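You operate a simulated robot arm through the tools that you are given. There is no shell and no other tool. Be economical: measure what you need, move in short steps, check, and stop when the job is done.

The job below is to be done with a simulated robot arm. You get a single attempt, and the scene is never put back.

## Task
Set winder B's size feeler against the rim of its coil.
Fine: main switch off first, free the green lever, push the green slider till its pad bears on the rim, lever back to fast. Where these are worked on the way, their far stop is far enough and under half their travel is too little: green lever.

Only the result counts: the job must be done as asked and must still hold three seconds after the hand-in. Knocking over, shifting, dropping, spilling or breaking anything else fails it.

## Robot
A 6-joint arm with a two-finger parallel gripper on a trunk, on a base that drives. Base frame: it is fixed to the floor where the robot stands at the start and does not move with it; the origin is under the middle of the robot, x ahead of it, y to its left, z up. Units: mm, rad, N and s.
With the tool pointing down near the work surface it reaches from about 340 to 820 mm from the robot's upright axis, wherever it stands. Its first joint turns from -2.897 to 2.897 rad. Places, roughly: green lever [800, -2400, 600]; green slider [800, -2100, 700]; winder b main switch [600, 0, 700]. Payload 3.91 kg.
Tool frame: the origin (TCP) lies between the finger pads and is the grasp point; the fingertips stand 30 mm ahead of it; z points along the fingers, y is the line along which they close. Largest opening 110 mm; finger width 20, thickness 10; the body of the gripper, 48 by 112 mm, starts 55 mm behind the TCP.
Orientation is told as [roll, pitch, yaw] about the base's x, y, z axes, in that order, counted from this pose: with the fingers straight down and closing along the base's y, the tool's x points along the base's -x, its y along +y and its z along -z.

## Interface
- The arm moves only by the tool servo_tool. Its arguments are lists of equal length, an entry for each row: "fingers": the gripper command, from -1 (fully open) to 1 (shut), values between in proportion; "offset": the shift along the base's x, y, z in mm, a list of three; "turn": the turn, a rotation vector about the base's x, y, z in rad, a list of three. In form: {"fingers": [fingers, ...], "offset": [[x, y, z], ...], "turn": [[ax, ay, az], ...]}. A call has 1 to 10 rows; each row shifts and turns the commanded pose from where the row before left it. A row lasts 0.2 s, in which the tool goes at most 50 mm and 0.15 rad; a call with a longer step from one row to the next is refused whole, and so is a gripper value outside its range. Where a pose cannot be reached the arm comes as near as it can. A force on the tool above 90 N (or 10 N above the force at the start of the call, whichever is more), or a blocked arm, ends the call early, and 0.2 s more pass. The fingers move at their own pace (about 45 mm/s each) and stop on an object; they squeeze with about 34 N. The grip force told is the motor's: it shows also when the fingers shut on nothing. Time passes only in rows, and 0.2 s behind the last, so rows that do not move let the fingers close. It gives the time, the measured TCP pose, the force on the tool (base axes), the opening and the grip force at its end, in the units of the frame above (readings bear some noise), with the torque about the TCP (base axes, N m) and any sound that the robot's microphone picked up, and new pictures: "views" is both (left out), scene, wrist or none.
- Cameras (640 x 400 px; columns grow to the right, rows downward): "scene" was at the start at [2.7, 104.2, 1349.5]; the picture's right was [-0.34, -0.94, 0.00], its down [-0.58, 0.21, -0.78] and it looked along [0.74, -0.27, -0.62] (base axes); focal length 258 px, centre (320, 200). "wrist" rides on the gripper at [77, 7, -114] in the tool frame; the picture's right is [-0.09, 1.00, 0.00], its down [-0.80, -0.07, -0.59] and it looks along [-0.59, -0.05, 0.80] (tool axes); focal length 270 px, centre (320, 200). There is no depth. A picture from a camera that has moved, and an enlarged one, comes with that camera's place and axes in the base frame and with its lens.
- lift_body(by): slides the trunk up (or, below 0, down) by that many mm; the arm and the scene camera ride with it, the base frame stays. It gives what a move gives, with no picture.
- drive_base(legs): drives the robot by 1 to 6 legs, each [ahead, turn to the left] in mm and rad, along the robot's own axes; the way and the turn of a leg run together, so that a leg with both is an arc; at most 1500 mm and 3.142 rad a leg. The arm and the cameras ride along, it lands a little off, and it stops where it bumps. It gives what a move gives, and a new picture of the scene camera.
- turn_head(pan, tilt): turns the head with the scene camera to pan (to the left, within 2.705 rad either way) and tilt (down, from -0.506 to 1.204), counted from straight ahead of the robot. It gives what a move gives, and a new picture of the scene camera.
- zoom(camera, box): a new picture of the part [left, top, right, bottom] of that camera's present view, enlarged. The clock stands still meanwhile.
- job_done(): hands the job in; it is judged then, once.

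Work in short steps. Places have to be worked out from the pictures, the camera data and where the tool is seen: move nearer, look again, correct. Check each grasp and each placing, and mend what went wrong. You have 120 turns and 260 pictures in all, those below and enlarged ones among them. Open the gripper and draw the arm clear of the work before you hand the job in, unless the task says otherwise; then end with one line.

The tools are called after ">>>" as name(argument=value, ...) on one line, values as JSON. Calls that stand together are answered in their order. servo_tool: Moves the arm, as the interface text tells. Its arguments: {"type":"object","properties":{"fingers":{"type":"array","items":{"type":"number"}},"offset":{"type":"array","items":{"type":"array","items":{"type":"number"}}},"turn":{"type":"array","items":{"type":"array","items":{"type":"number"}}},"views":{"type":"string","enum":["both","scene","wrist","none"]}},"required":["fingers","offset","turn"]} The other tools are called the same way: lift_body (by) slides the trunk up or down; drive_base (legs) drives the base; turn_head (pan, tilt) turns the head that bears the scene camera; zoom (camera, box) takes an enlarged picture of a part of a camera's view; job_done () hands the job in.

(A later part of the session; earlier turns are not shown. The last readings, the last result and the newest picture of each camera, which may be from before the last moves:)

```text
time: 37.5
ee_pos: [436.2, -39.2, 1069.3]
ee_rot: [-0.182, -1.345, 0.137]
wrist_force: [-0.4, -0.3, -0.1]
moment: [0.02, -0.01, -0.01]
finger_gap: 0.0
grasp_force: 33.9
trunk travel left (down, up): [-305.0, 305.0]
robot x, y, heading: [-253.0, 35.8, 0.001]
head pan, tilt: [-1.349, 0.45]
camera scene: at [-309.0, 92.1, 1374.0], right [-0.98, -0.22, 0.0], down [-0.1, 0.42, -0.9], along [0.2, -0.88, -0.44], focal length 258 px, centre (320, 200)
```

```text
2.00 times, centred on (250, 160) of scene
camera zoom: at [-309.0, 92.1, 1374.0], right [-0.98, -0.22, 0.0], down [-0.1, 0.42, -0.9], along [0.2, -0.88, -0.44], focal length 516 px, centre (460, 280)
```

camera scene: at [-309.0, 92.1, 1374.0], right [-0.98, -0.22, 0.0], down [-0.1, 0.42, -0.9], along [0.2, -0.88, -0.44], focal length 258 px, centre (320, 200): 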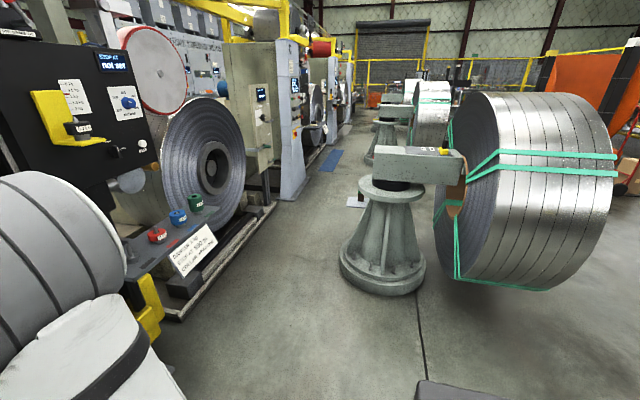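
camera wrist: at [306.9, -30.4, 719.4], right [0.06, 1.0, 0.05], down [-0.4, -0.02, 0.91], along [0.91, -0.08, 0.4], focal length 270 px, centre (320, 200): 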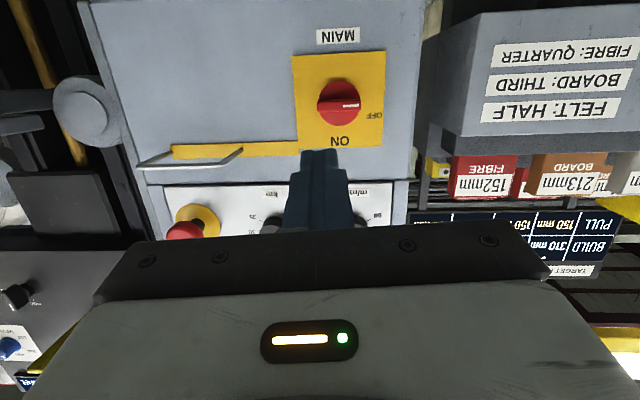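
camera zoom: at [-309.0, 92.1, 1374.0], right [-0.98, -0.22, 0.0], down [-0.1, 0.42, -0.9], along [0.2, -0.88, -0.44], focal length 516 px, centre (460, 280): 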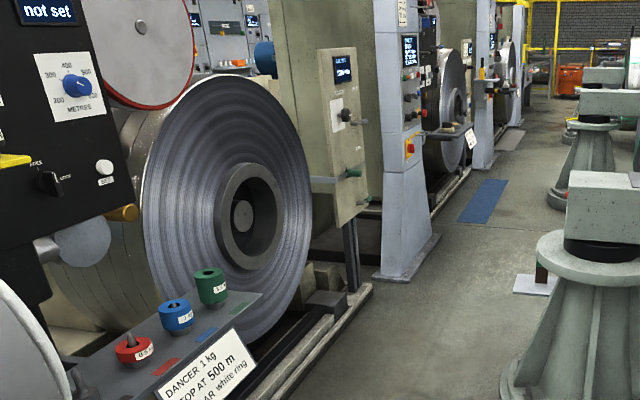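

The green knob and lever sit on the panel to the right of the coil, around [810, -2300]. I'll drive diagonally down the aisle, staying clear of the weight shelf and the concrete pedestal.

>>> drive_base(legs=[[0, -1.262], [1400, 0]])

>>> turn_head(pan=0.2, tilt=0.5)

```text
time: 40.4
ee_pos: [3.4, -607.6, 1071.2]
ee_rot: [-0.187, -1.348, -0.949]
wrist_force: [0.0, -0.5, -1.0]
moment: [-0.01, -0.01, 0.01]
finger_gap: 0.0
grasp_force: 34.0
trunk travel left (down, up): [-305.0, 305.0]
robot x, y, heading: [-236.1, 42.9, -1.053]
head pan, tilt: [-1.349, 0.45]
stopped in leg 1: the robot was blocked; the commanded pose is now the measured one
camera scene: at [-211.5, 120.4, 1373.9], right [-0.67, 0.74, 0.0], down [0.32, 0.29, -0.9], along [-0.67, -0.6, -0.43], focal length 258 px, centre (320, 200)
```

scene: 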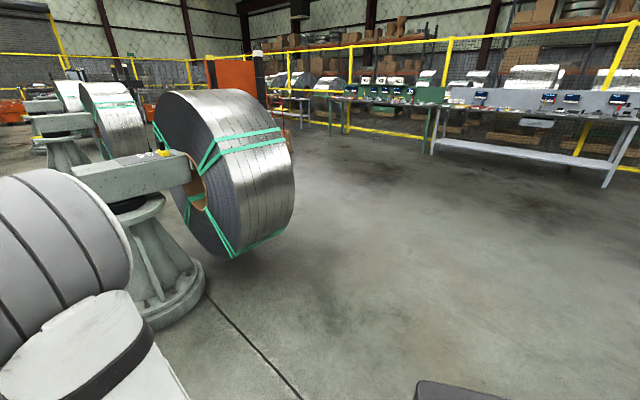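

```text
time: 42.0
ee_pos: [3.6, -608.1, 1070.1]
ee_rot: [-0.183, -1.348, -0.953]
wrist_force: [0.1, 0.6, -0.8]
moment: [-0.04, 0.03, 0.0]
finger_gap: 0.0
grasp_force: 34.3
trunk travel left (down, up): [-305.0, 305.0]
robot x, y, heading: [-236.0, 40.2, -1.058]
head pan, tilt: [0.201, 0.499]
camera scene: at [-84.1, 112.8, 1369.5], right [-0.76, -0.66, 0.0], down [-0.31, 0.36, -0.88], along [0.58, -0.66, -0.48], focal length 258 px, centre (320, 200)
```

scene: 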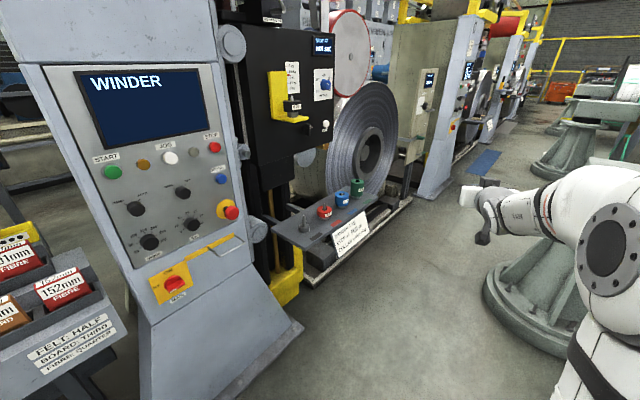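

The turn was blocked by something out of view. I'll look behind the robot before moving on.

>>> turn_head(pan=-2.5, tilt=0.8)

>>> turn_head(pan=2.3, tilt=0.8)

```text
time: 44.4
ee_pos: [4.2, -607.8, 1070.3]
ee_rot: [-0.183, -1.349, -0.951]
wrist_force: [-0.6, -0.7, -0.3]
moment: [-0.02, 0.02, -0.02]
finger_gap: 0.0
grasp_force: 34.1
trunk travel left (down, up): [-305.0, 305.0]
robot x, y, heading: [-233.2, 42.8, -1.054]
head pan, tilt: [-2.499, 0.799]
camera scene: at [-217.6, 213.9, 1343.6], right [0.4, 0.92, 0.0], down [0.66, -0.29, -0.7], along [-0.64, 0.28, -0.72], focal length 258 px, centre (320, 200)
```

scene: 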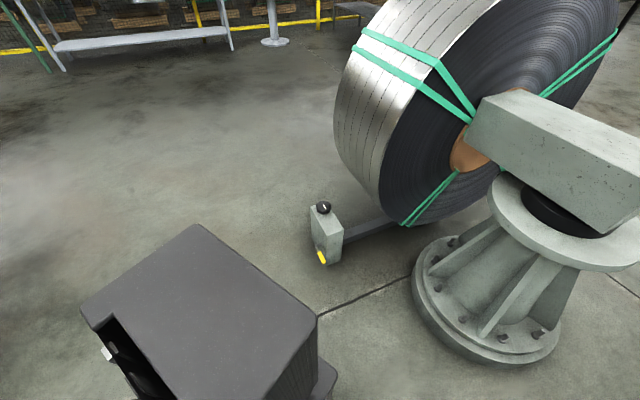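

```text
time: 48.2
ee_pos: [3.2, -608.6, 1070.1]
ee_rot: [-0.183, -1.35, -0.95]
wrist_force: [0.0, 0.2, -0.2]
moment: [0.0, -0.01, 0.0]
finger_gap: 0.2
grasp_force: 33.5
trunk travel left (down, up): [-305.0, 305.0]
robot x, y, heading: [-232.8, 44.0, -1.053]
head pan, tilt: [2.3, 0.799]
camera scene: at [-117.8, 257.9, 1343.6], right [0.95, -0.32, 0.0], down [-0.23, -0.68, -0.7], along [0.22, 0.66, -0.72], focal length 258 px, centre (320, 200)
```

scene: 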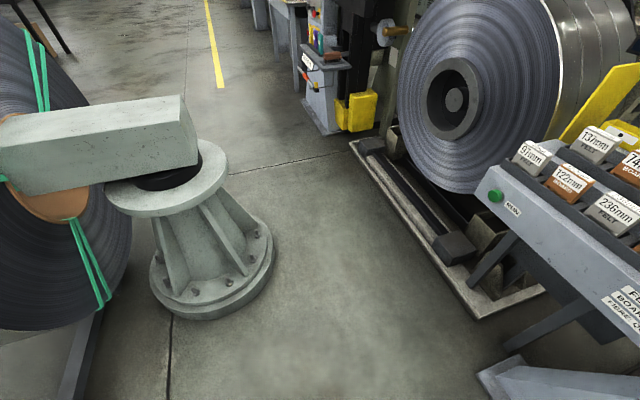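

Nothing close by is visible that should block it. I'll retry with a small right turn to see whether it is truly blocked.

>>> drive_base(legs=[[0, -0.2]])

>>> turn_head(pan=-0.5, tilt=1.0)

```text
time: 49.4
ee_pos: [-131.0, -643.7, 1069.2]
ee_rot: [-0.182, -1.347, -1.155]
wrist_force: [0.8, 0.2, 0.2]
moment: [0.03, 0.0, 0.0]
finger_gap: 0.0
grasp_force: 34.1
trunk travel left (down, up): [-305.0, 305.0]
robot x, y, heading: [-231.1, 46.6, -1.253]
head pan, tilt: [2.3, 0.799]
camera scene: at [-74.2, 231.4, 1343.6], right [0.87, -0.5, 0.0], down [-0.36, -0.62, -0.7], along [0.35, 0.61, -0.72], focal length 258 px, centre (320, 200)
```

scene: 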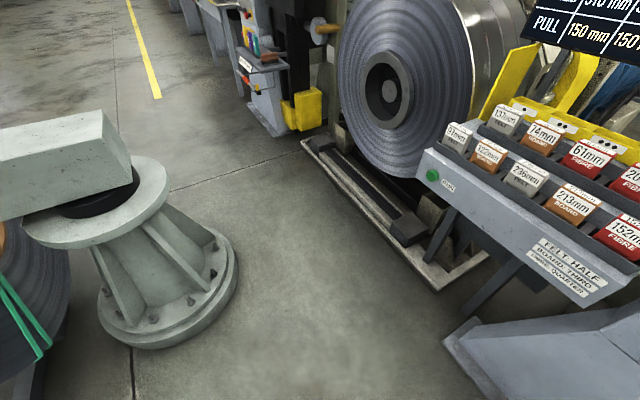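

```text
time: 51.9
ee_pos: [-130.8, -643.3, 1071.2]
ee_rot: [-0.184, -1.346, -1.153]
wrist_force: [-0.1, 0.9, 0.5]
moment: [0.01, -0.01, 0.02]
finger_gap: 0.0
grasp_force: 33.7
trunk travel left (down, up): [-305.0, 305.0]
robot x, y, heading: [-230.7, 46.3, -1.251]
head pan, tilt: [-0.499, 1.0]
camera scene: at [-127.0, 93.4, 1328.4], right [-0.98, 0.18, 0.0], down [0.15, 0.83, -0.54], along [-0.1, -0.53, -0.84], focal length 258 px, centre (320, 200)
```

scene: 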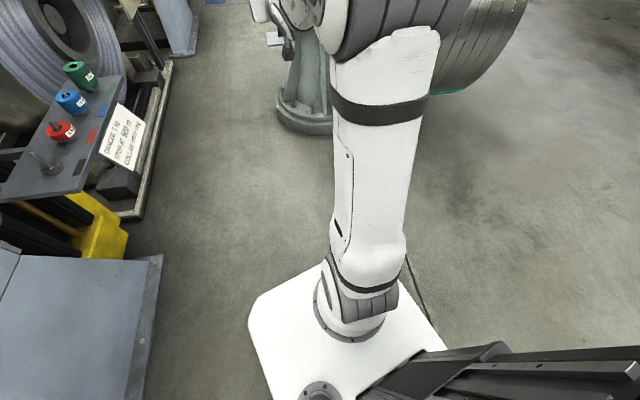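

The turn finished this time and the way ahead looks clear, so I'll drive on.

>>> drive_base(legs=[[1400, 0]])

>>> turn_head(pan=0.3, tilt=0.7)

```text
time: 58.8
ee_pos: [299.7, -1969.9, 1070.8]
ee_rot: [-0.184, -1.35, -1.159]
wrist_force: [-0.1, 0.4, 0.7]
moment: [0.01, -0.01, 0.03]
finger_gap: 0.0
grasp_force: 33.9
trunk travel left (down, up): [-305.0, 305.0]
robot x, y, heading: [206.2, -1284.8, -1.254]
head pan, tilt: [-0.499, 1.0]
camera scene: at [309.3, -1232.7, 1328.4], right [-0.98, 0.18, 0.0], down [0.15, 0.83, -0.54], along [-0.1, -0.53, -0.84], focal length 258 px, centre (320, 200)
```

scene: 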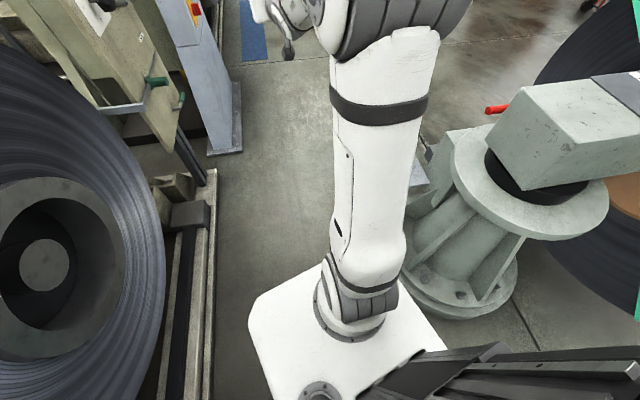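

```text
time: 59.9
ee_pos: [299.2, -1969.1, 1070.3]
ee_rot: [-0.183, -1.347, -1.162]
wrist_force: [-0.6, 0.8, 0.6]
moment: [0.01, 0.0, -0.03]
finger_gap: 0.0
grasp_force: 34.3
trunk travel left (down, up): [-305.0, 305.0]
robot x, y, heading: [206.4, -1282.6, -1.26]
head pan, tilt: [0.3, 0.7]
camera scene: at [371.1, -1233.6, 1351.8], right [-0.82, -0.58, 0.0], down [-0.37, 0.53, -0.76], along [0.44, -0.62, -0.64], focal length 258 px, centre (320, 200)
```

scene: 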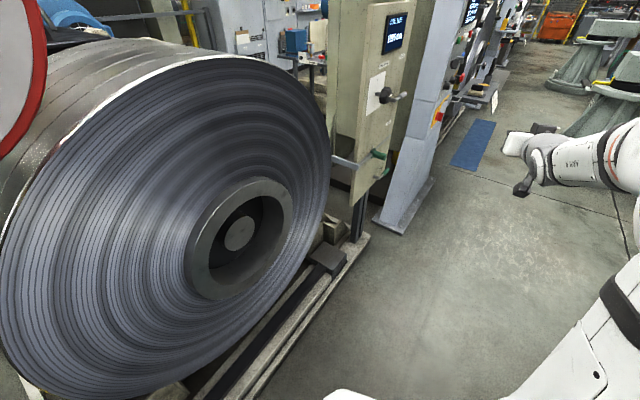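

I've passed the narrow part. I'll zoom in on the feeler panel.

>>> zoom(camera="scene", box=[310, 60, 450, 260])

>>> drive_base(legs=[[0, -0.4], [700, 0]])

>>> turn_head(pan=1.5, tilt=0.7)

```text
2.00 times, centred on (380, 160) of scene
camera zoom: at [371.1, -1233.6, 1351.8], right [-0.82, -0.58, 0.0], down [-0.37, 0.53, -0.76], along [0.44, -0.62, -0.64], focal length 516 px, centre (200, 280)
```

zoom: 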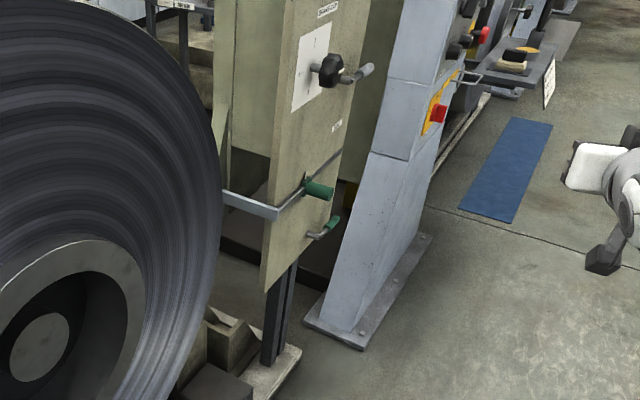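

```text
time: 65.0
ee_pos: [-28.2, -2655.3, 1070.2]
ee_rot: [-0.184, -1.348, -1.556]
wrist_force: [-0.6, -0.6, 0.2]
moment: [-0.02, 0.0, 0.02]
finger_gap: 0.0
grasp_force: 33.7
trunk travel left (down, up): [-305.0, 305.0]
robot x, y, heading: [144.1, -1985.0, -1.638]
head pan, tilt: [0.3, 0.7]
camera scene: at [318.6, -2003.3, 1351.8], right [-0.97, -0.23, 0.0], down [-0.15, 0.63, -0.76], along [0.17, -0.75, -0.64], focal length 258 px, centre (320, 200)
```

scene: 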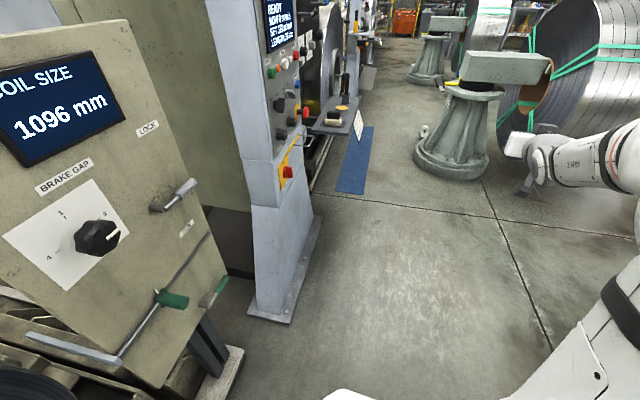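

```text
time: 66.4
ee_pos: [-29.4, -2655.0, 1069.6]
ee_rot: [-0.183, -1.346, -1.555]
wrist_force: [0.0, 0.1, 0.2]
moment: [-0.05, 0.0, -0.01]
finger_gap: 0.0
grasp_force: 34.0
trunk travel left (down, up): [-305.0, 305.0]
robot x, y, heading: [143.9, -1986.8, -1.641]
head pan, tilt: [1.499, 0.7]
camera scene: at [383.5, -1932.8, 1351.8], right [-0.14, -0.99, 0.0], down [-0.64, 0.09, -0.76], along [0.76, -0.11, -0.64], focal length 258 px, centre (320, 200)
```

scene: 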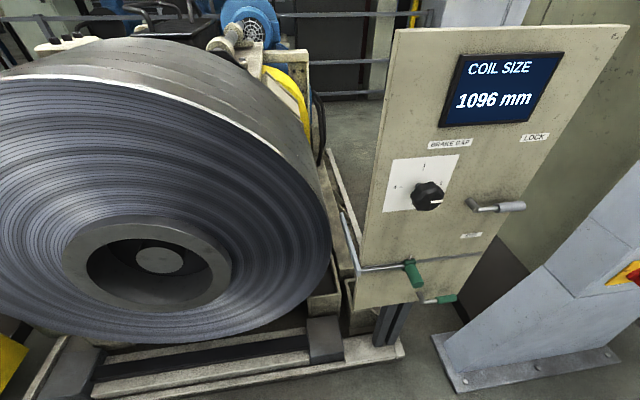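

Now the panel is in good view: the slider with its green knob, a green-tipped lever below, and a grey lever tagged LOCK. I'll zoom in on the labels.

>>> zoom(camera="scene", box=[320, 180, 560, 330])

>>> zoom(camera="scene", box=[370, 210, 490, 310])

```text
2.67 times, centred on (440, 255) of scene
camera zoom: at [383.5, -1932.8, 1351.8], right [-0.14, -0.99, 0.0], down [-0.64, 0.09, -0.76], along [0.76, -0.11, -0.64], focal length 688 px, centre (0, 53)
```

zoom: 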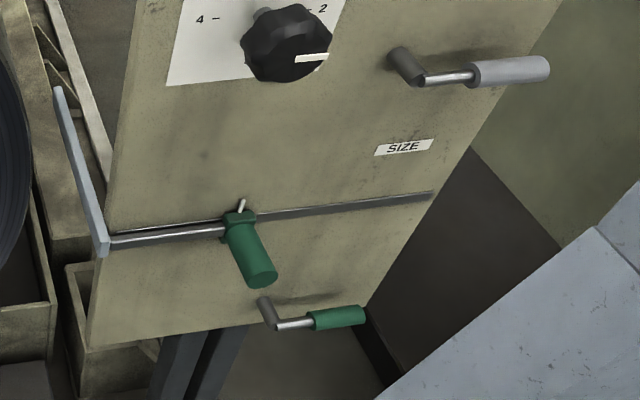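

```text
4.00 times, centred on (430, 260) of scene
camera zoom: at [383.5, -1932.8, 1351.8], right [-0.14, -0.99, 0.0], down [-0.64, 0.09, -0.76], along [0.76, -0.11, -0.64], focal length 1033 px, centre (-120, -40)
```

zoom: 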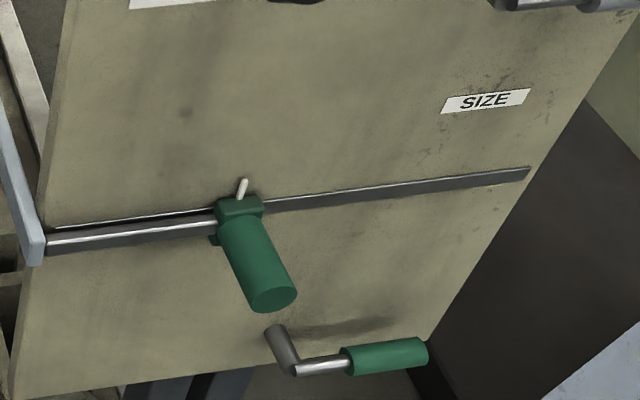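

The lever pivots near [770, -2306, 610] with its grip pointing right (-y). The knob front is near [748, -2258, 714]. I'll put the robot at about (-30, -2290) facing the panel.

>>> drive_base(legs=[[0, -0.466], [350, 0], [0, 1.2]])

>>> drive_base(legs=[[0, 0.9]])

```text
time: 71.8
ee_pos: [-73.0, -2983.5, 1070.9]
ee_rot: [-0.171, -1.35, -1.37]
wrist_force: [-0.7, -0.5, 0.3]
moment: [0.01, 0.03, -0.03]
finger_gap: 0.0
grasp_force: 34.3
trunk travel left (down, up): [-305.0, 305.0]
robot x, y, heading: [-55.4, -2292.0, -1.487]
head pan, tilt: [1.499, 0.7]
stopped in leg 3: the robot was blocked; the commanded pose is now the measured one
camera scene: at [170.6, -2203.4, 1351.9], right [0.01, -1.0, 0.0], down [-0.64, -0.01, -0.77], along [0.77, 0.01, -0.64], focal length 258 px, centre (320, 200)
```

scene: 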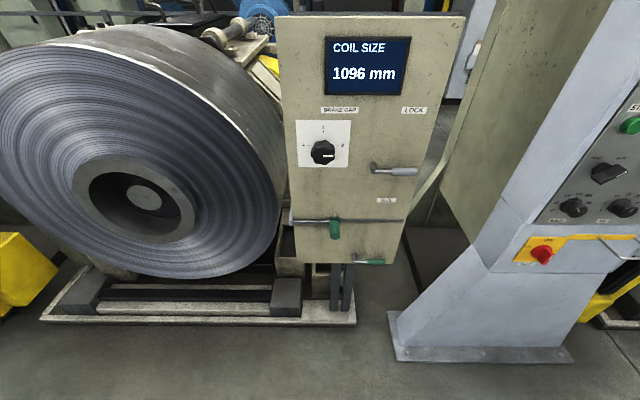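

```text
time: 74.5
ee_pos: [474.8, -2737.0, 1068.6]
ee_rot: [-0.481, -1.325, -0.123]
wrist_force: [0.7, -0.7, -0.3]
moment: [0.02, -0.02, 0.03]
finger_gap: 0.0
grasp_force: 33.9
trunk travel left (down, up): [-305.0, 305.0]
robot x, y, heading: [-65.0, -2309.0, -0.582]
head pan, tilt: [1.499, 0.7]
camera scene: at [4.3, -2074.9, 1351.8], right [0.79, -0.61, 0.0], down [-0.39, -0.51, -0.76], along [0.46, 0.61, -0.64], focal length 258 px, centre (320, 200)
```

scene: 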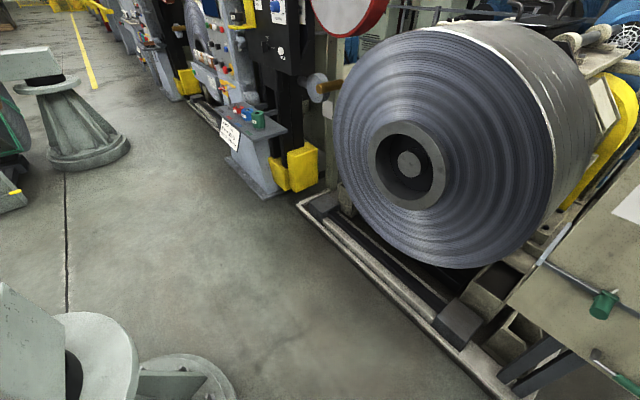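

The rear corner probably brushed the bolted pedestal, but the turn is now free. I'll finish turning to face the panel.

>>> drive_base(legs=[[0, 0.58]])

>>> turn_head(pan=0.0, tilt=0.65)

```text
time: 76.5
ee_pos: [621.7, -2375.9, 1068.8]
ee_rot: [-0.474, -1.322, 0.466]
wrist_force: [-0.2, -1.3, -0.5]
moment: [-0.02, 0.02, 0.01]
finger_gap: 0.0
grasp_force: 34.3
trunk travel left (down, up): [-305.0, 305.0]
robot x, y, heading: [-63.6, -2321.3, -0.014]
head pan, tilt: [1.499, 0.7]
camera scene: at [-133.4, -2086.9, 1351.8], right [1.0, -0.08, 0.0], down [-0.05, -0.64, -0.77], along [0.06, 0.76, -0.64], focal length 258 px, centre (320, 200)
```

scene: 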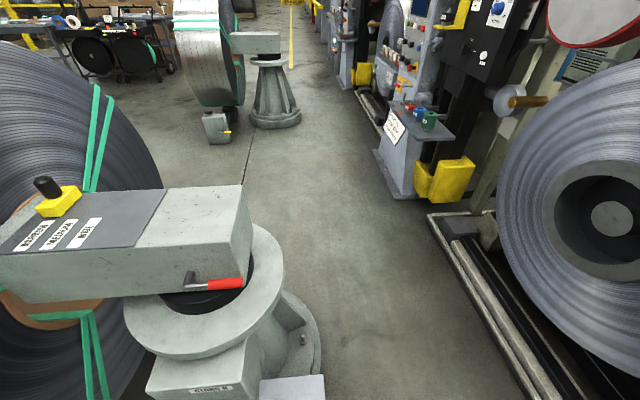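

```text
time: 78.1
ee_pos: [623.1, -2375.0, 1070.4]
ee_rot: [-0.475, -1.322, 0.465]
wrist_force: [0.1, 0.7, 0.5]
moment: [0.0, 0.0, 0.03]
finger_gap: 0.0
grasp_force: 34.5
trunk travel left (down, up): [-305.0, 305.0]
robot x, y, heading: [-65.0, -2318.7, -0.018]
head pan, tilt: [0.0, 0.649]
camera scene: at [-53.2, -2172.4, 1356.1], right [-0.01, -1.0, 0.0], down [-0.6, 0.01, -0.8], along [0.8, -0.01, -0.6], focal length 258 px, centre (320, 200)
```

scene: 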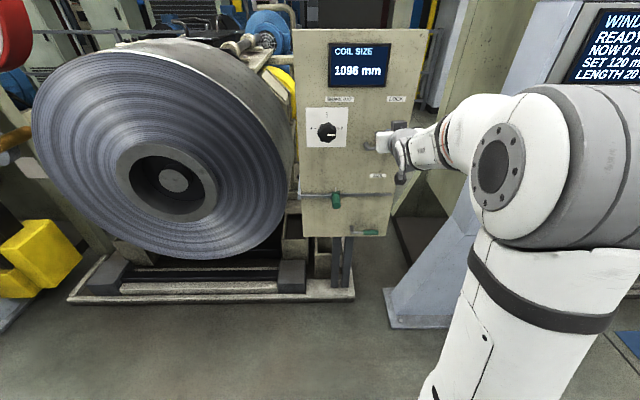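

The robot faces the panel. I'll lower the trunk, then tilt the tool partly downward and look at the lever with both cameras.

>>> lift_body(by=-300)

>>> servo_tool(fingers=[1, 1, 1, 1, 1], offset=[[-10, 0, 0], [-10, 0, 0], [0, 0, 0], [0, 0, 0], [0, 0, 0]], turn=[[0, 0.12, 0], [0, 0.12, 0], [0, 0.12, 0], [0, 0.12, 0], [0, 0, 0]])

```text
time: 81.1
ee_pos: [622.8, -2376.4, 770.9]
ee_rot: [-0.474, -1.321, 0.468]
wrist_force: [0.1, -0.2, 0.3]
moment: [0.03, -0.02, -0.02]
finger_gap: 0.0
grasp_force: 34.2
trunk travel left (down, up): [-5.0, 605.0]
robot x, y, heading: [-65.1, -2320.2, -0.016]
head pan, tilt: [0.0, 0.649]
```

```text
time: 82.3
ee_pos: [609.5, -2360.8, 772.2]
ee_rot: [-0.169, -1.09, 0.24]
wrist_force: [0.0, 0.6, 0.2]
moment: [-0.02, -0.02, -0.02]
finger_gap: 0.1
grasp_force: 34.4
out of reach, approached as far as the arm can: row 2, 3, 4
trunk travel left (down, up): [-5.0, 605.0]
robot x, y, heading: [-65.5, -2320.4, -0.01]
head pan, tilt: [0.0, 0.649]
camera scene: at [-53.3, -2172.4, 1056.1], right [-0.01, -1.0, 0.0], down [-0.6, 0.01, -0.8], along [0.8, -0.01, -0.6], focal length 258 px, centre (320, 200)
camera wrist: at [473.5, -2369.4, 755.8], right [-0.05, 1.0, 0.0], down [-0.16, -0.01, 0.99], along [0.99, 0.05, 0.16], focal length 270 px, centre (320, 200)
```

scene: 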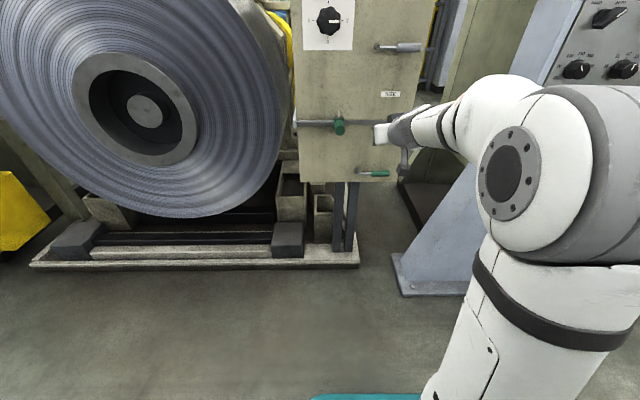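
wrist: 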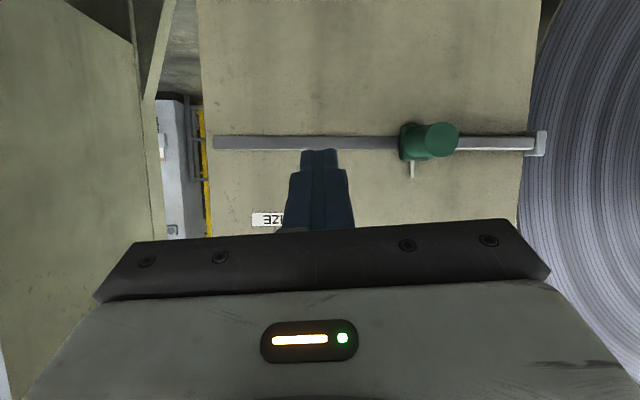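

The slot and knob show in the wrist view, and the lever lies about 130 mm below. I'll lower the tool to see it, staying at x ≈ 600.

>>> servo_tool(fingers=[1, 1, 1, 1, 1], offset=[[0, 0, -20], [0, 0, -20], [0, 0, -20], [0, 0, -20], [0, 0, -20]], turn=[[0, 0, 0], [0, 0, 0], [0, 0, 0], [0, 0, 0], [0, 0, 0]])

>>> zoom(camera="scene", box=[300, 80, 460, 200])

```text
time: 83.5
ee_pos: [609.3, -2361.2, 671.5]
ee_rot: [-0.172, -1.09, 0.241]
wrist_force: [0.5, -0.2, 0.0]
moment: [0.01, -0.03, -0.01]
finger_gap: 0.0
grasp_force: 34.1
trunk travel left (down, up): [-5.0, 605.0]
robot x, y, heading: [-64.2, -2321.8, -0.015]
head pan, tilt: [0.0, 0.649]
camera scene: at [-53.4, -2172.4, 1056.2], right [-0.01, -1.0, 0.0], down [-0.6, 0.01, -0.8], along [0.8, -0.01, -0.6], focal length 258 px, centre (320, 200)
camera wrist: at [472.1, -2369.7, 655.9], right [-0.05, 1.0, 0.0], down [-0.16, -0.01, 0.99], along [0.99, 0.05, 0.16], focal length 270 px, centre (320, 200)
```

scene: 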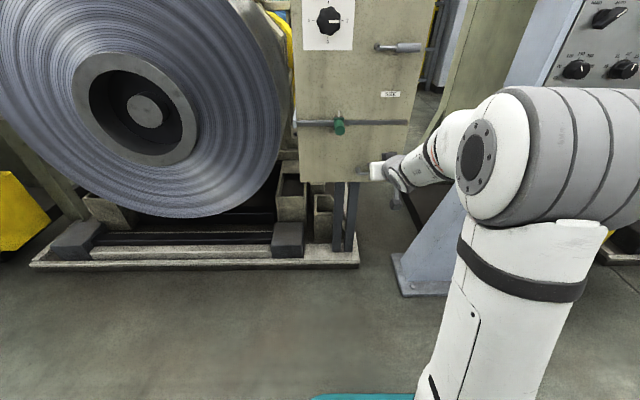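
wrist: 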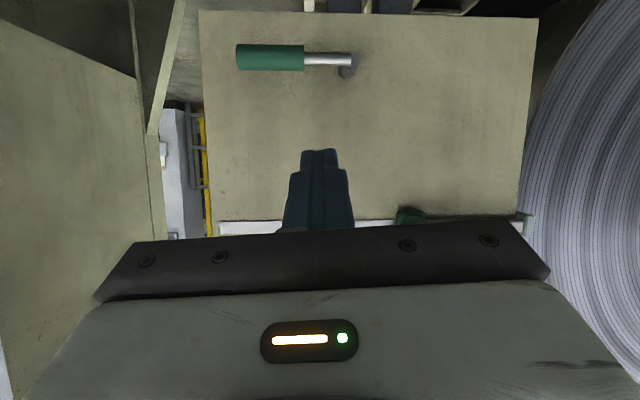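

```text
3.33 times, centred on (380, 140) of scene
camera zoom: at [-53.4, -2172.4, 1056.2], right [-0.01, -1.0, 0.0], down [-0.6, 0.01, -0.8], along [0.8, -0.01, -0.6], focal length 861 px, centre (120, 400)
```

zoom: 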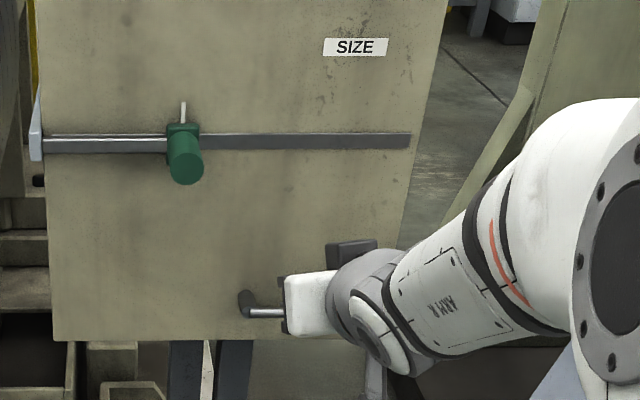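

In the wrist view the lever grip spans y ≈ -2365 to -2430 at z ≈ 570, with its pivot near y -2325. I'll move over the grip and look again.

>>> servo_tool(fingers=[1, 1, 1, 1, 1, 1], offset=[[10, -20, -6], [15, -20, -6], [15, 0, -6], [15, 0, -6], [15, 0, -6], [15, 0, -5]], turn=[[0, 0, 0], [0, 0, 0], [0, 0, 0], [0, 0, 0], [0, 0, 0], [0, 0, 0]])

>>> zoom(camera="scene", box=[300, 80, 460, 200])

```text
time: 84.9
ee_pos: [695.8, -2401.5, 635.4]
ee_rot: [-0.168, -1.088, 0.242]
wrist_force: [-0.3, 0.3, 0.4]
moment: [0.05, 0.0, -0.01]
finger_gap: 0.0
grasp_force: 33.7
trunk travel left (down, up): [-5.0, 605.0]
robot x, y, heading: [-64.0, -2320.4, -0.012]
head pan, tilt: [0.0, 0.649]
camera scene: at [-53.4, -2172.4, 1056.2], right [-0.01, -1.0, 0.0], down [-0.6, 0.01, -0.8], along [0.8, -0.01, -0.6], focal length 258 px, centre (320, 200)
camera wrist: at [558.9, -2410.1, 620.7], right [-0.05, 1.0, 0.0], down [-0.16, -0.01, 0.99], along [0.99, 0.05, 0.16], focal length 270 px, centre (320, 200)
```

scene: 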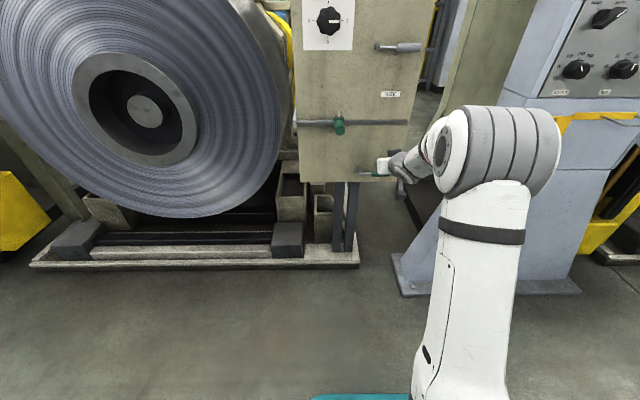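
wrist: 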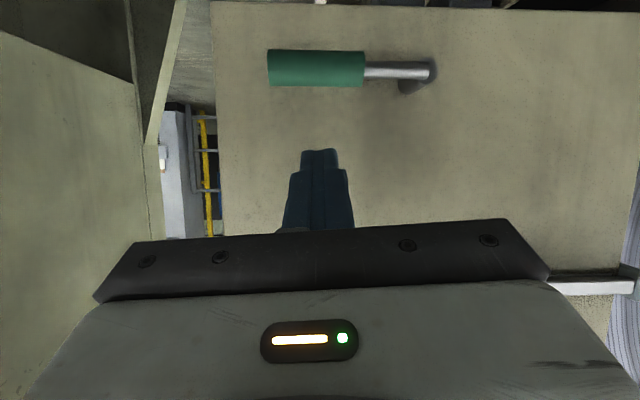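

```text
3.33 times, centred on (380, 140) of scene
camera zoom: at [-53.4, -2172.4, 1056.2], right [-0.01, -1.0, 0.0], down [-0.6, 0.01, -0.8], along [0.8, -0.01, -0.6], focal length 861 px, centre (120, 400)
```

zoom: 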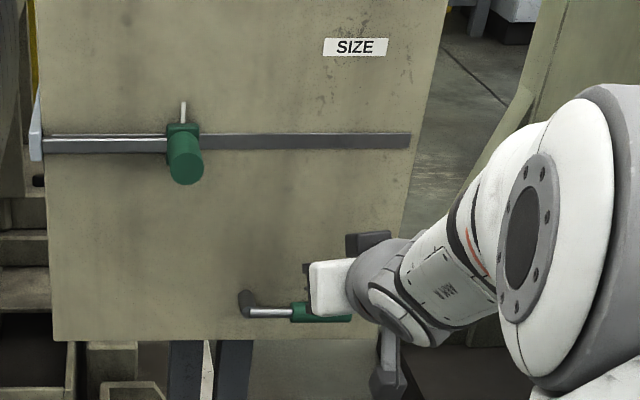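

Estimates of the grip's depth vary between x 735 and 785. I'll close in a little more to refine it.

>>> servo_tool(fingers=[1, 1, 1], offset=[[14, 0, -5], [14, 0, -5], [12, 0, -5]], turn=[[0, 0, 0], [0, 0, 0], [0, 0, 0]])

>>> zoom(camera="scene", box=[330, 140, 430, 200])

>>> zoom(camera="wrist", box=[220, 20, 460, 220])

```text
time: 85.7
ee_pos: [733.7, -2400.7, 621.4]
ee_rot: [-0.171, -1.087, 0.242]
wrist_force: [0.4, -0.5, 0.5]
moment: [-0.01, 0.03, 0.0]
finger_gap: 0.2
grasp_force: 34.3
trunk travel left (down, up): [-5.0, 605.0]
robot x, y, heading: [-63.5, -2322.7, -0.011]
head pan, tilt: [0.0, 0.649]
camera scene: at [-53.3, -2172.4, 1056.2], right [-0.01, -1.0, 0.0], down [-0.6, 0.01, -0.8], along [0.8, -0.01, -0.6], focal length 258 px, centre (320, 200)
camera wrist: at [598.3, -2409.7, 605.6], right [-0.05, 1.0, 0.0], down [-0.16, -0.01, 0.99], along [0.99, 0.05, 0.16], focal length 270 px, centre (320, 200)
```

scene: 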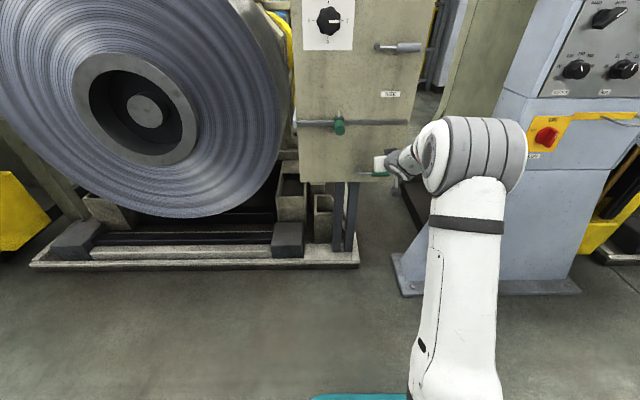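
wrist: 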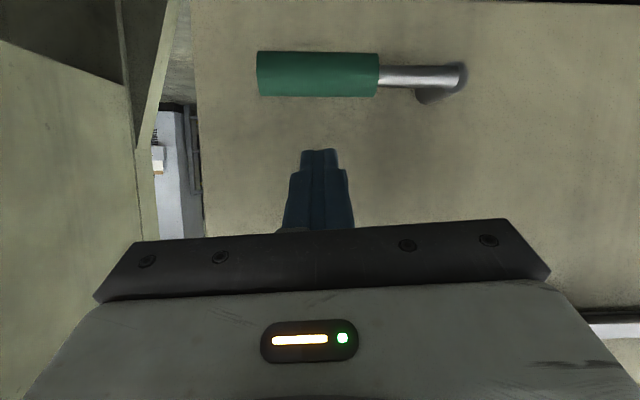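

```text
6.40 times, centred on (380, 170) of scene
camera zoom: at [-53.3, -2172.4, 1056.2], right [-0.01, -1.0, 0.0], down [-0.6, 0.01, -0.8], along [0.8, -0.01, -0.6], focal length 1652 px, centre (-64, 392)
```

zoom: 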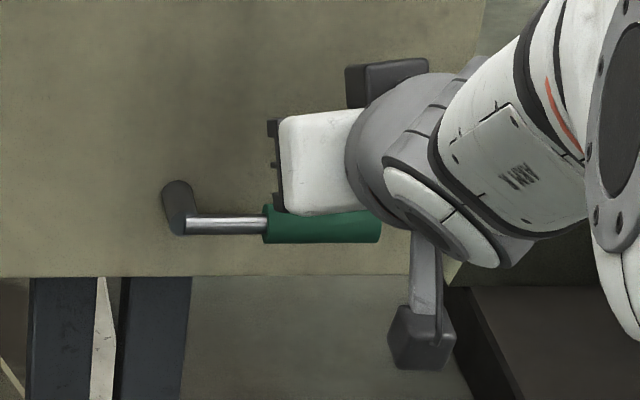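

```text
2.00 times, centred on (340, 120) of wrist
camera zoom: at [598.3, -2409.7, 605.6], right [-0.05, 1.0, 0.0], down [-0.16, -0.01, 0.99], along [0.99, 0.05, 0.16], focal length 541 px, centre (280, 360)
```

zoom: 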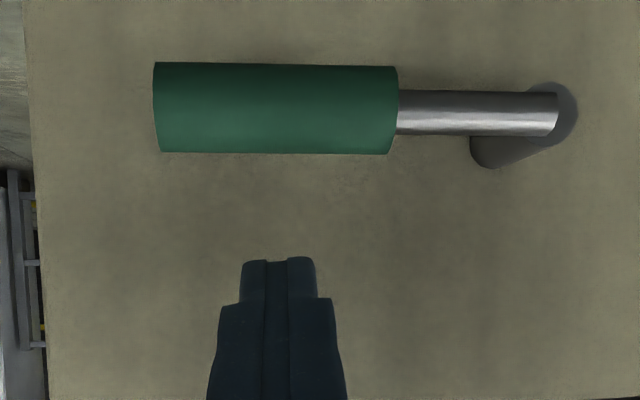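

Depth resolves to about 155 mm: grip at x ≈ 763, z ≈ 560, radius 13, pivot at y ≈ -2324. The fingertip is now directly above it, so I'll press down gently to test this direction.

>>> servo_tool(fingers=[1, 1, 1, 1, 1], offset=[[3, 0, -10], [0, 0, -8], [0, 0, -8], [0, 0, -8], [0, 0, -6]], turn=[[0, 0, 0], [0, 0, 0], [0, 0, 0], [0, 0, 0], [0, 0, 0]], views="wrist")

```text
time: 86.9
ee_pos: [737.2, -2401.2, 591.3]
ee_rot: [-0.182, -1.106, 0.252]
wrist_force: [-10.7, -3.9, 41.5]
moment: [0.06, -0.74, 0.03]
finger_gap: 0.0
grasp_force: 34.1
trunk travel left (down, up): [-5.0, 605.0]
robot x, y, heading: [-60.0, -2319.6, -0.009]
head pan, tilt: [0.0, 0.649]
camera wrist: at [601.3, -2410.2, 574.3], right [-0.05, 1.0, 0.0], down [-0.18, -0.01, 0.98], along [0.98, 0.05, 0.18], focal length 270 px, centre (320, 200)
```

wrist: 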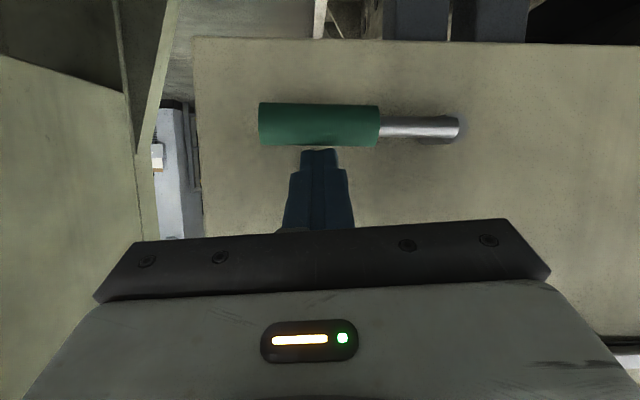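

Pressing down gave 41 N with no movement, so that is the lever's lower stop. It must lift instead. I'll back out, go beneath the grip and look.

>>> servo_tool(fingers=[1, 1, 1, 1, 1, 1], offset=[[0, 0, 14], [-30, 0, 0], [-40, 0, 0], [-10, 0, -30], [0, 0, -28], [0, 0, -20]], turn=[[0, 0, 0], [0, 0, 0], [0, 0, 0], [0, -0.05, 0], [0, -0.05, 0], [0, 0, 0]])

```text
time: 88.3
ee_pos: [660.1, -2406.9, 519.8]
ee_rot: [-0.213, -1.183, 0.283]
wrist_force: [-0.5, -0.7, -0.1]
moment: [0.01, 0.03, 0.01]
finger_gap: 0.1
grasp_force: 34.4
out of reach, approached as far as the arm can: row 6
trunk travel left (down, up): [-5.0, 605.0]
robot x, y, heading: [-64.0, -2322.9, -0.013]
head pan, tilt: [0.0, 0.649]
camera scene: at [-53.4, -2172.4, 1056.2], right [-0.01, -1.0, 0.0], down [-0.6, 0.01, -0.8], along [0.8, -0.01, -0.6], focal length 258 px, centre (320, 200)
camera wrist: at [525.0, -2414.7, 490.7], right [-0.06, 1.0, 0.0], down [-0.26, -0.02, 0.97], along [0.97, 0.05, 0.26], focal length 270 px, centre (320, 200)
```

scene: 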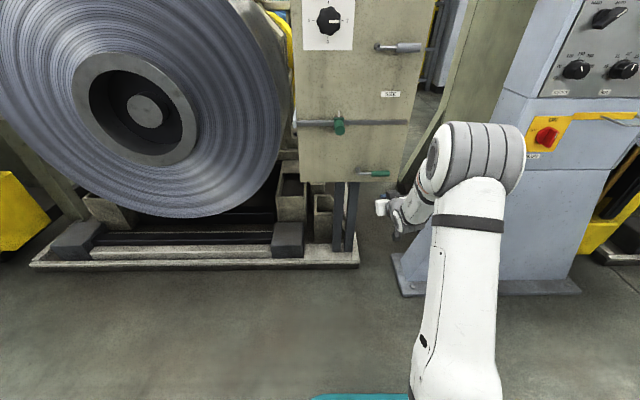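
wrist: 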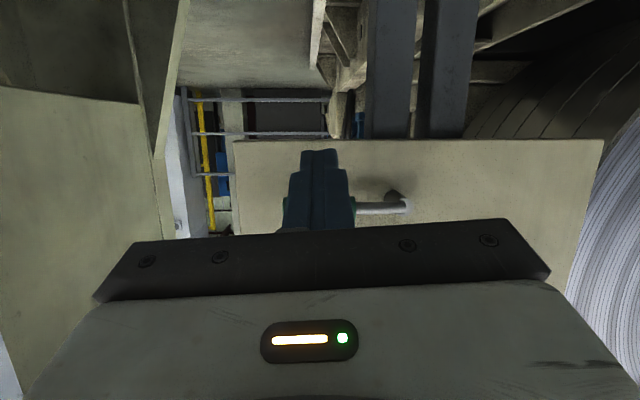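

The finger is below the grip level. I'll advance under it and lift slowly.

>>> servo_tool(fingers=[1, 1, 1, 1, 1, 1, 1, 1, 1], offset=[[30, 2, 0], [30, 2, 0], [30, 0, 0], [0, 0, 8], [0, 0, 8], [0, 0, 8], [0, 0, 8], [0, 0, 8], [0, 0, 8]], turn=[[0, 0, 0], [0, 0, 0], [0, 0, 0], [0, 0, 0], [0, 0, 0], [0, 0, 0], [0, 0, 0], [0, 0, 0], [0, 0, 0]])

>>> zoom(camera="scene", box=[330, 120, 430, 200])

```text
time: 90.3
ee_pos: [749.8, -2401.2, 568.9]
ee_rot: [-0.233, -1.185, 0.3]
wrist_force: [-0.5, 0.2, 0.2]
moment: [-0.01, -0.01, -0.03]
finger_gap: 0.0
grasp_force: 33.7
trunk travel left (down, up): [-5.0, 605.0]
robot x, y, heading: [-64.1, -2319.5, -0.011]
head pan, tilt: [0.0, 0.649]
camera scene: at [-53.1, -2172.4, 1056.2], right [-0.01, -1.0, 0.0], down [-0.6, 0.01, -0.8], along [0.8, -0.01, -0.6], focal length 258 px, centre (320, 200)
camera wrist: at [615.7, -2409.7, 539.3], right [-0.05, 1.0, -0.01], down [-0.26, -0.01, 0.97], along [0.96, 0.05, 0.26], focal length 270 px, centre (320, 200)
```

scene: 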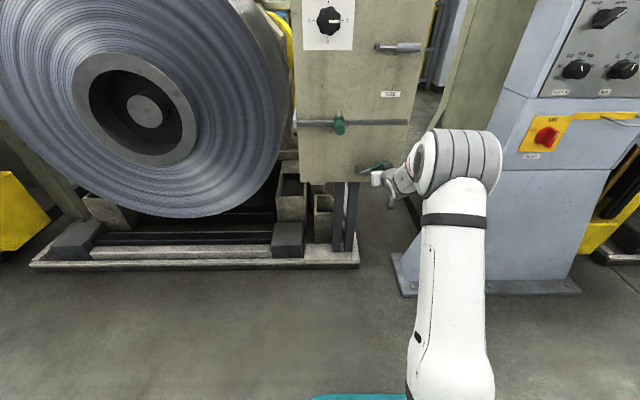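
wrist: 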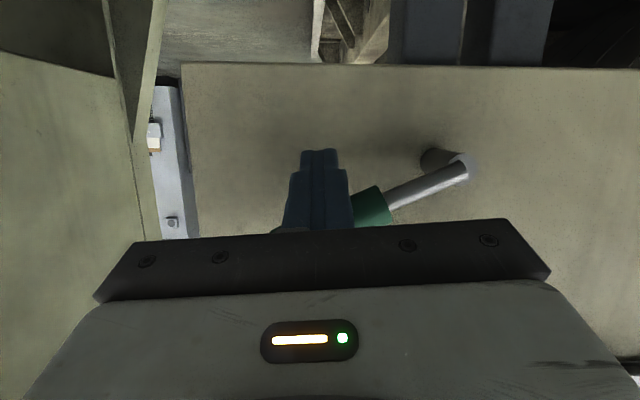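

```text
5.00 times, centred on (380, 160) of scene
camera zoom: at [-53.1, -2172.4, 1056.2], right [-0.01, -1.0, 0.0], down [-0.6, 0.01, -0.8], along [0.8, -0.01, -0.6], focal length 1291 px, centre (20, 400)
```

zoom: 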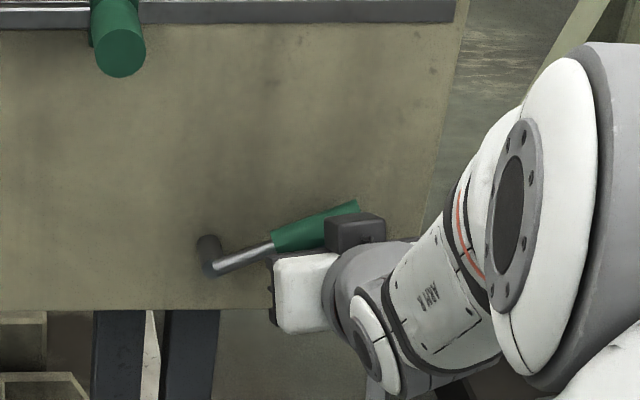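

The lever swings up freely, now about 25°. I'll continue along its arc, watching for the far stop.

>>> servo_tool(fingers=[1, 1, 1, 1, 1, 1, 1, 1, 1, 1], offset=[[0, 0, 8], [0, 0, 8], [3, 3, 10], [3, 4, 10], [0, 5, 8], [0, 6, 8], [0, 8, 7], [0, 9, 7], [0, 9, 5], [0, 10, 4]], turn=[[0, 0, 0], [0, 0, 0], [0, 0, 0], [0, 0, 0], [0, 0, 0], [0, 0, 0], [0, 0, 0], [0, 0, 0], [0, 0, 0], [0, 0, 0]])

>>> zoom(camera="scene", box=[330, 120, 430, 200])

```text
time: 92.5
ee_pos: [756.2, -2349.5, 642.2]
ee_rot: [-0.231, -1.184, 0.296]
wrist_force: [0.8, -6.9, -1.9]
moment: [0.05, 0.04, -0.01]
finger_gap: 0.0
grasp_force: 33.9
trunk travel left (down, up): [-5.0, 605.0]
robot x, y, heading: [-61.9, -2322.9, -0.015]
head pan, tilt: [0.0, 0.649]
camera scene: at [-53.0, -2172.8, 1056.2], right [-0.01, -1.0, 0.0], down [-0.6, 0.01, -0.8], along [0.8, -0.01, -0.6], focal length 258 px, centre (320, 200)
camera wrist: at [622.4, -2357.0, 613.9], right [-0.05, 1.0, 0.0], down [-0.26, -0.01, 0.97], along [0.97, 0.05, 0.26], focal length 270 px, centre (320, 200)
```

scene: 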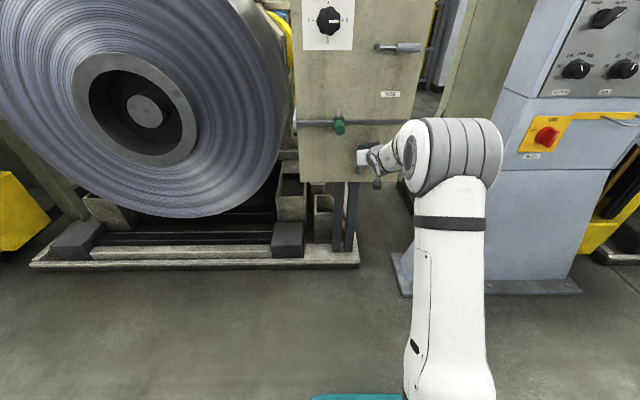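
wrist: 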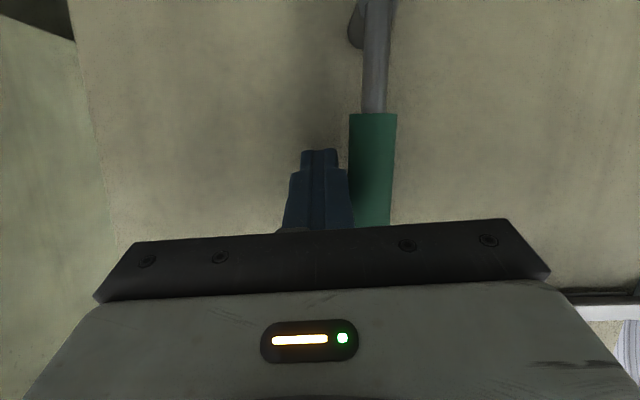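

```text
5.00 times, centred on (380, 160) of scene
camera zoom: at [-53.0, -2172.8, 1056.2], right [-0.01, -1.0, 0.0], down [-0.6, 0.01, -0.8], along [0.8, -0.01, -0.6], focal length 1291 px, centre (20, 400)
```

zoom: 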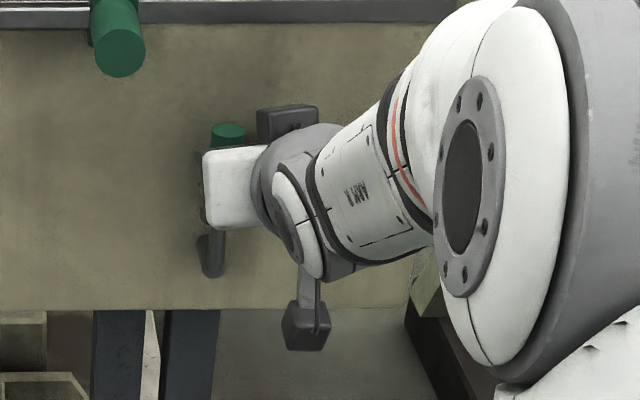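

The lever stands upright and there is a little sideways resistance. I'll nudge it further to find the stop.

>>> servo_tool(fingers=[1, 1, 1], offset=[[0, 6, 0], [0, 6, 0], [0, 6, 0]], turn=[[0, 0, 0], [0, 0, 0], [0, 0, 0]], views="wrist")

```text
time: 93.3
ee_pos: [755.3, -2345.7, 642.2]
ee_rot: [-0.216, -1.186, 0.262]
wrist_force: [8.4, -77.3, 0.7]
moment: [0.62, 0.04, -0.32]
finger_gap: 0.2
grasp_force: 34.4
trunk travel left (down, up): [-5.0, 605.0]
robot x, y, heading: [-63.6, -2321.1, -0.014]
head pan, tilt: [0.0, 0.649]
camera wrist: at [622.0, -2351.0, 614.0], right [-0.03, 1.0, 0.0], down [-0.26, -0.01, 0.97], along [0.97, 0.03, 0.26], focal length 270 px, centre (320, 200)
```

wrist: 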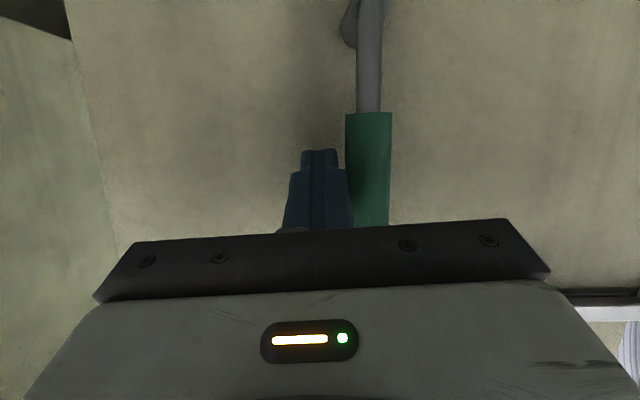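

The stop is firm at vertical, so the lever is at its far stop and free. I'll back out and move up beside the green slider knob.

>>> servo_tool(fingers=[1, 1, 1, 1, 1, 1, 1], offset=[[0, -25, 0], [-35, 0, 0], [-45, 0, 10], [0, 15, 35], [0, 25, 35], [0, 25, 26], [0, 0, 0]], turn=[[0, 0, 0], [0, 0, 0], [0, 0, 0], [0, 0, 0], [0, 0, 0], [0, 0, 0], [0, 0, 0]])

>>> zoom(camera="scene", box=[280, 80, 440, 200])

```text
time: 94.9
ee_pos: [676.1, -2301.7, 748.3]
ee_rot: [-0.231, -1.183, 0.298]
wrist_force: [0.2, 1.2, -0.7]
moment: [0.0, 0.02, 0.01]
finger_gap: 0.0
grasp_force: 33.8
out of reach, approached as far as the arm can: row 6
trunk travel left (down, up): [-5.0, 605.0]
robot x, y, heading: [-57.7, -2318.7, -0.011]
head pan, tilt: [0.0, 0.649]
camera scene: at [-53.3, -2172.4, 1056.1], right [-0.01, -1.0, 0.0], down [-0.6, 0.01, -0.8], along [0.8, -0.01, -0.6], focal length 258 px, centre (320, 200)
camera wrist: at [541.9, -2310.4, 720.1], right [-0.05, 1.0, -0.01], down [-0.26, -0.01, 0.97], along [0.96, 0.05, 0.26], focal length 270 px, centre (320, 200)
```

scene: 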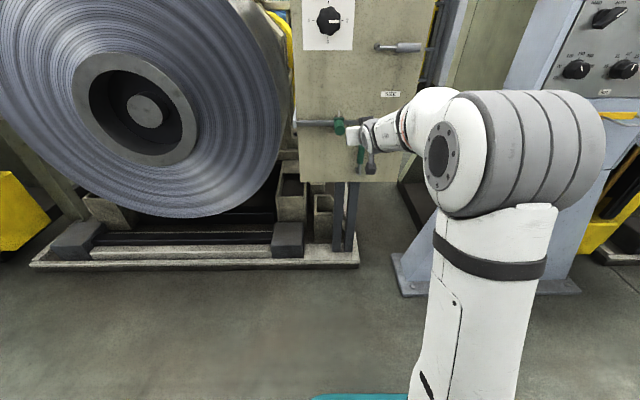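
wrist: 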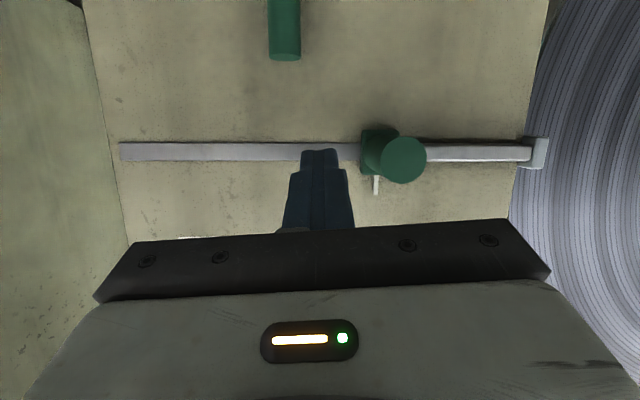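

```text
3.33 times, centred on (360, 140) of scene
camera zoom: at [-53.3, -2172.4, 1056.1], right [-0.01, -1.0, 0.0], down [-0.6, 0.01, -0.8], along [0.8, -0.01, -0.6], focal length 861 px, centre (187, 400)
```

zoom: 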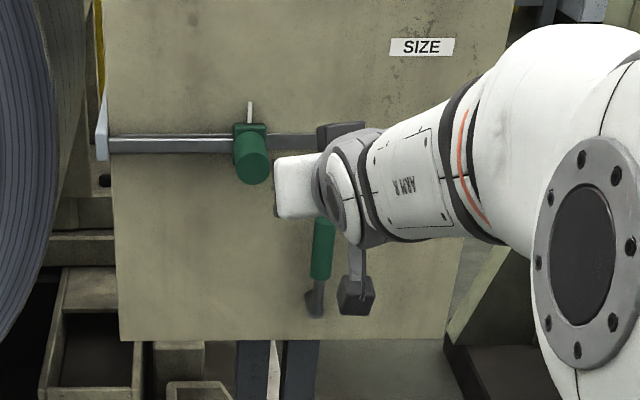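

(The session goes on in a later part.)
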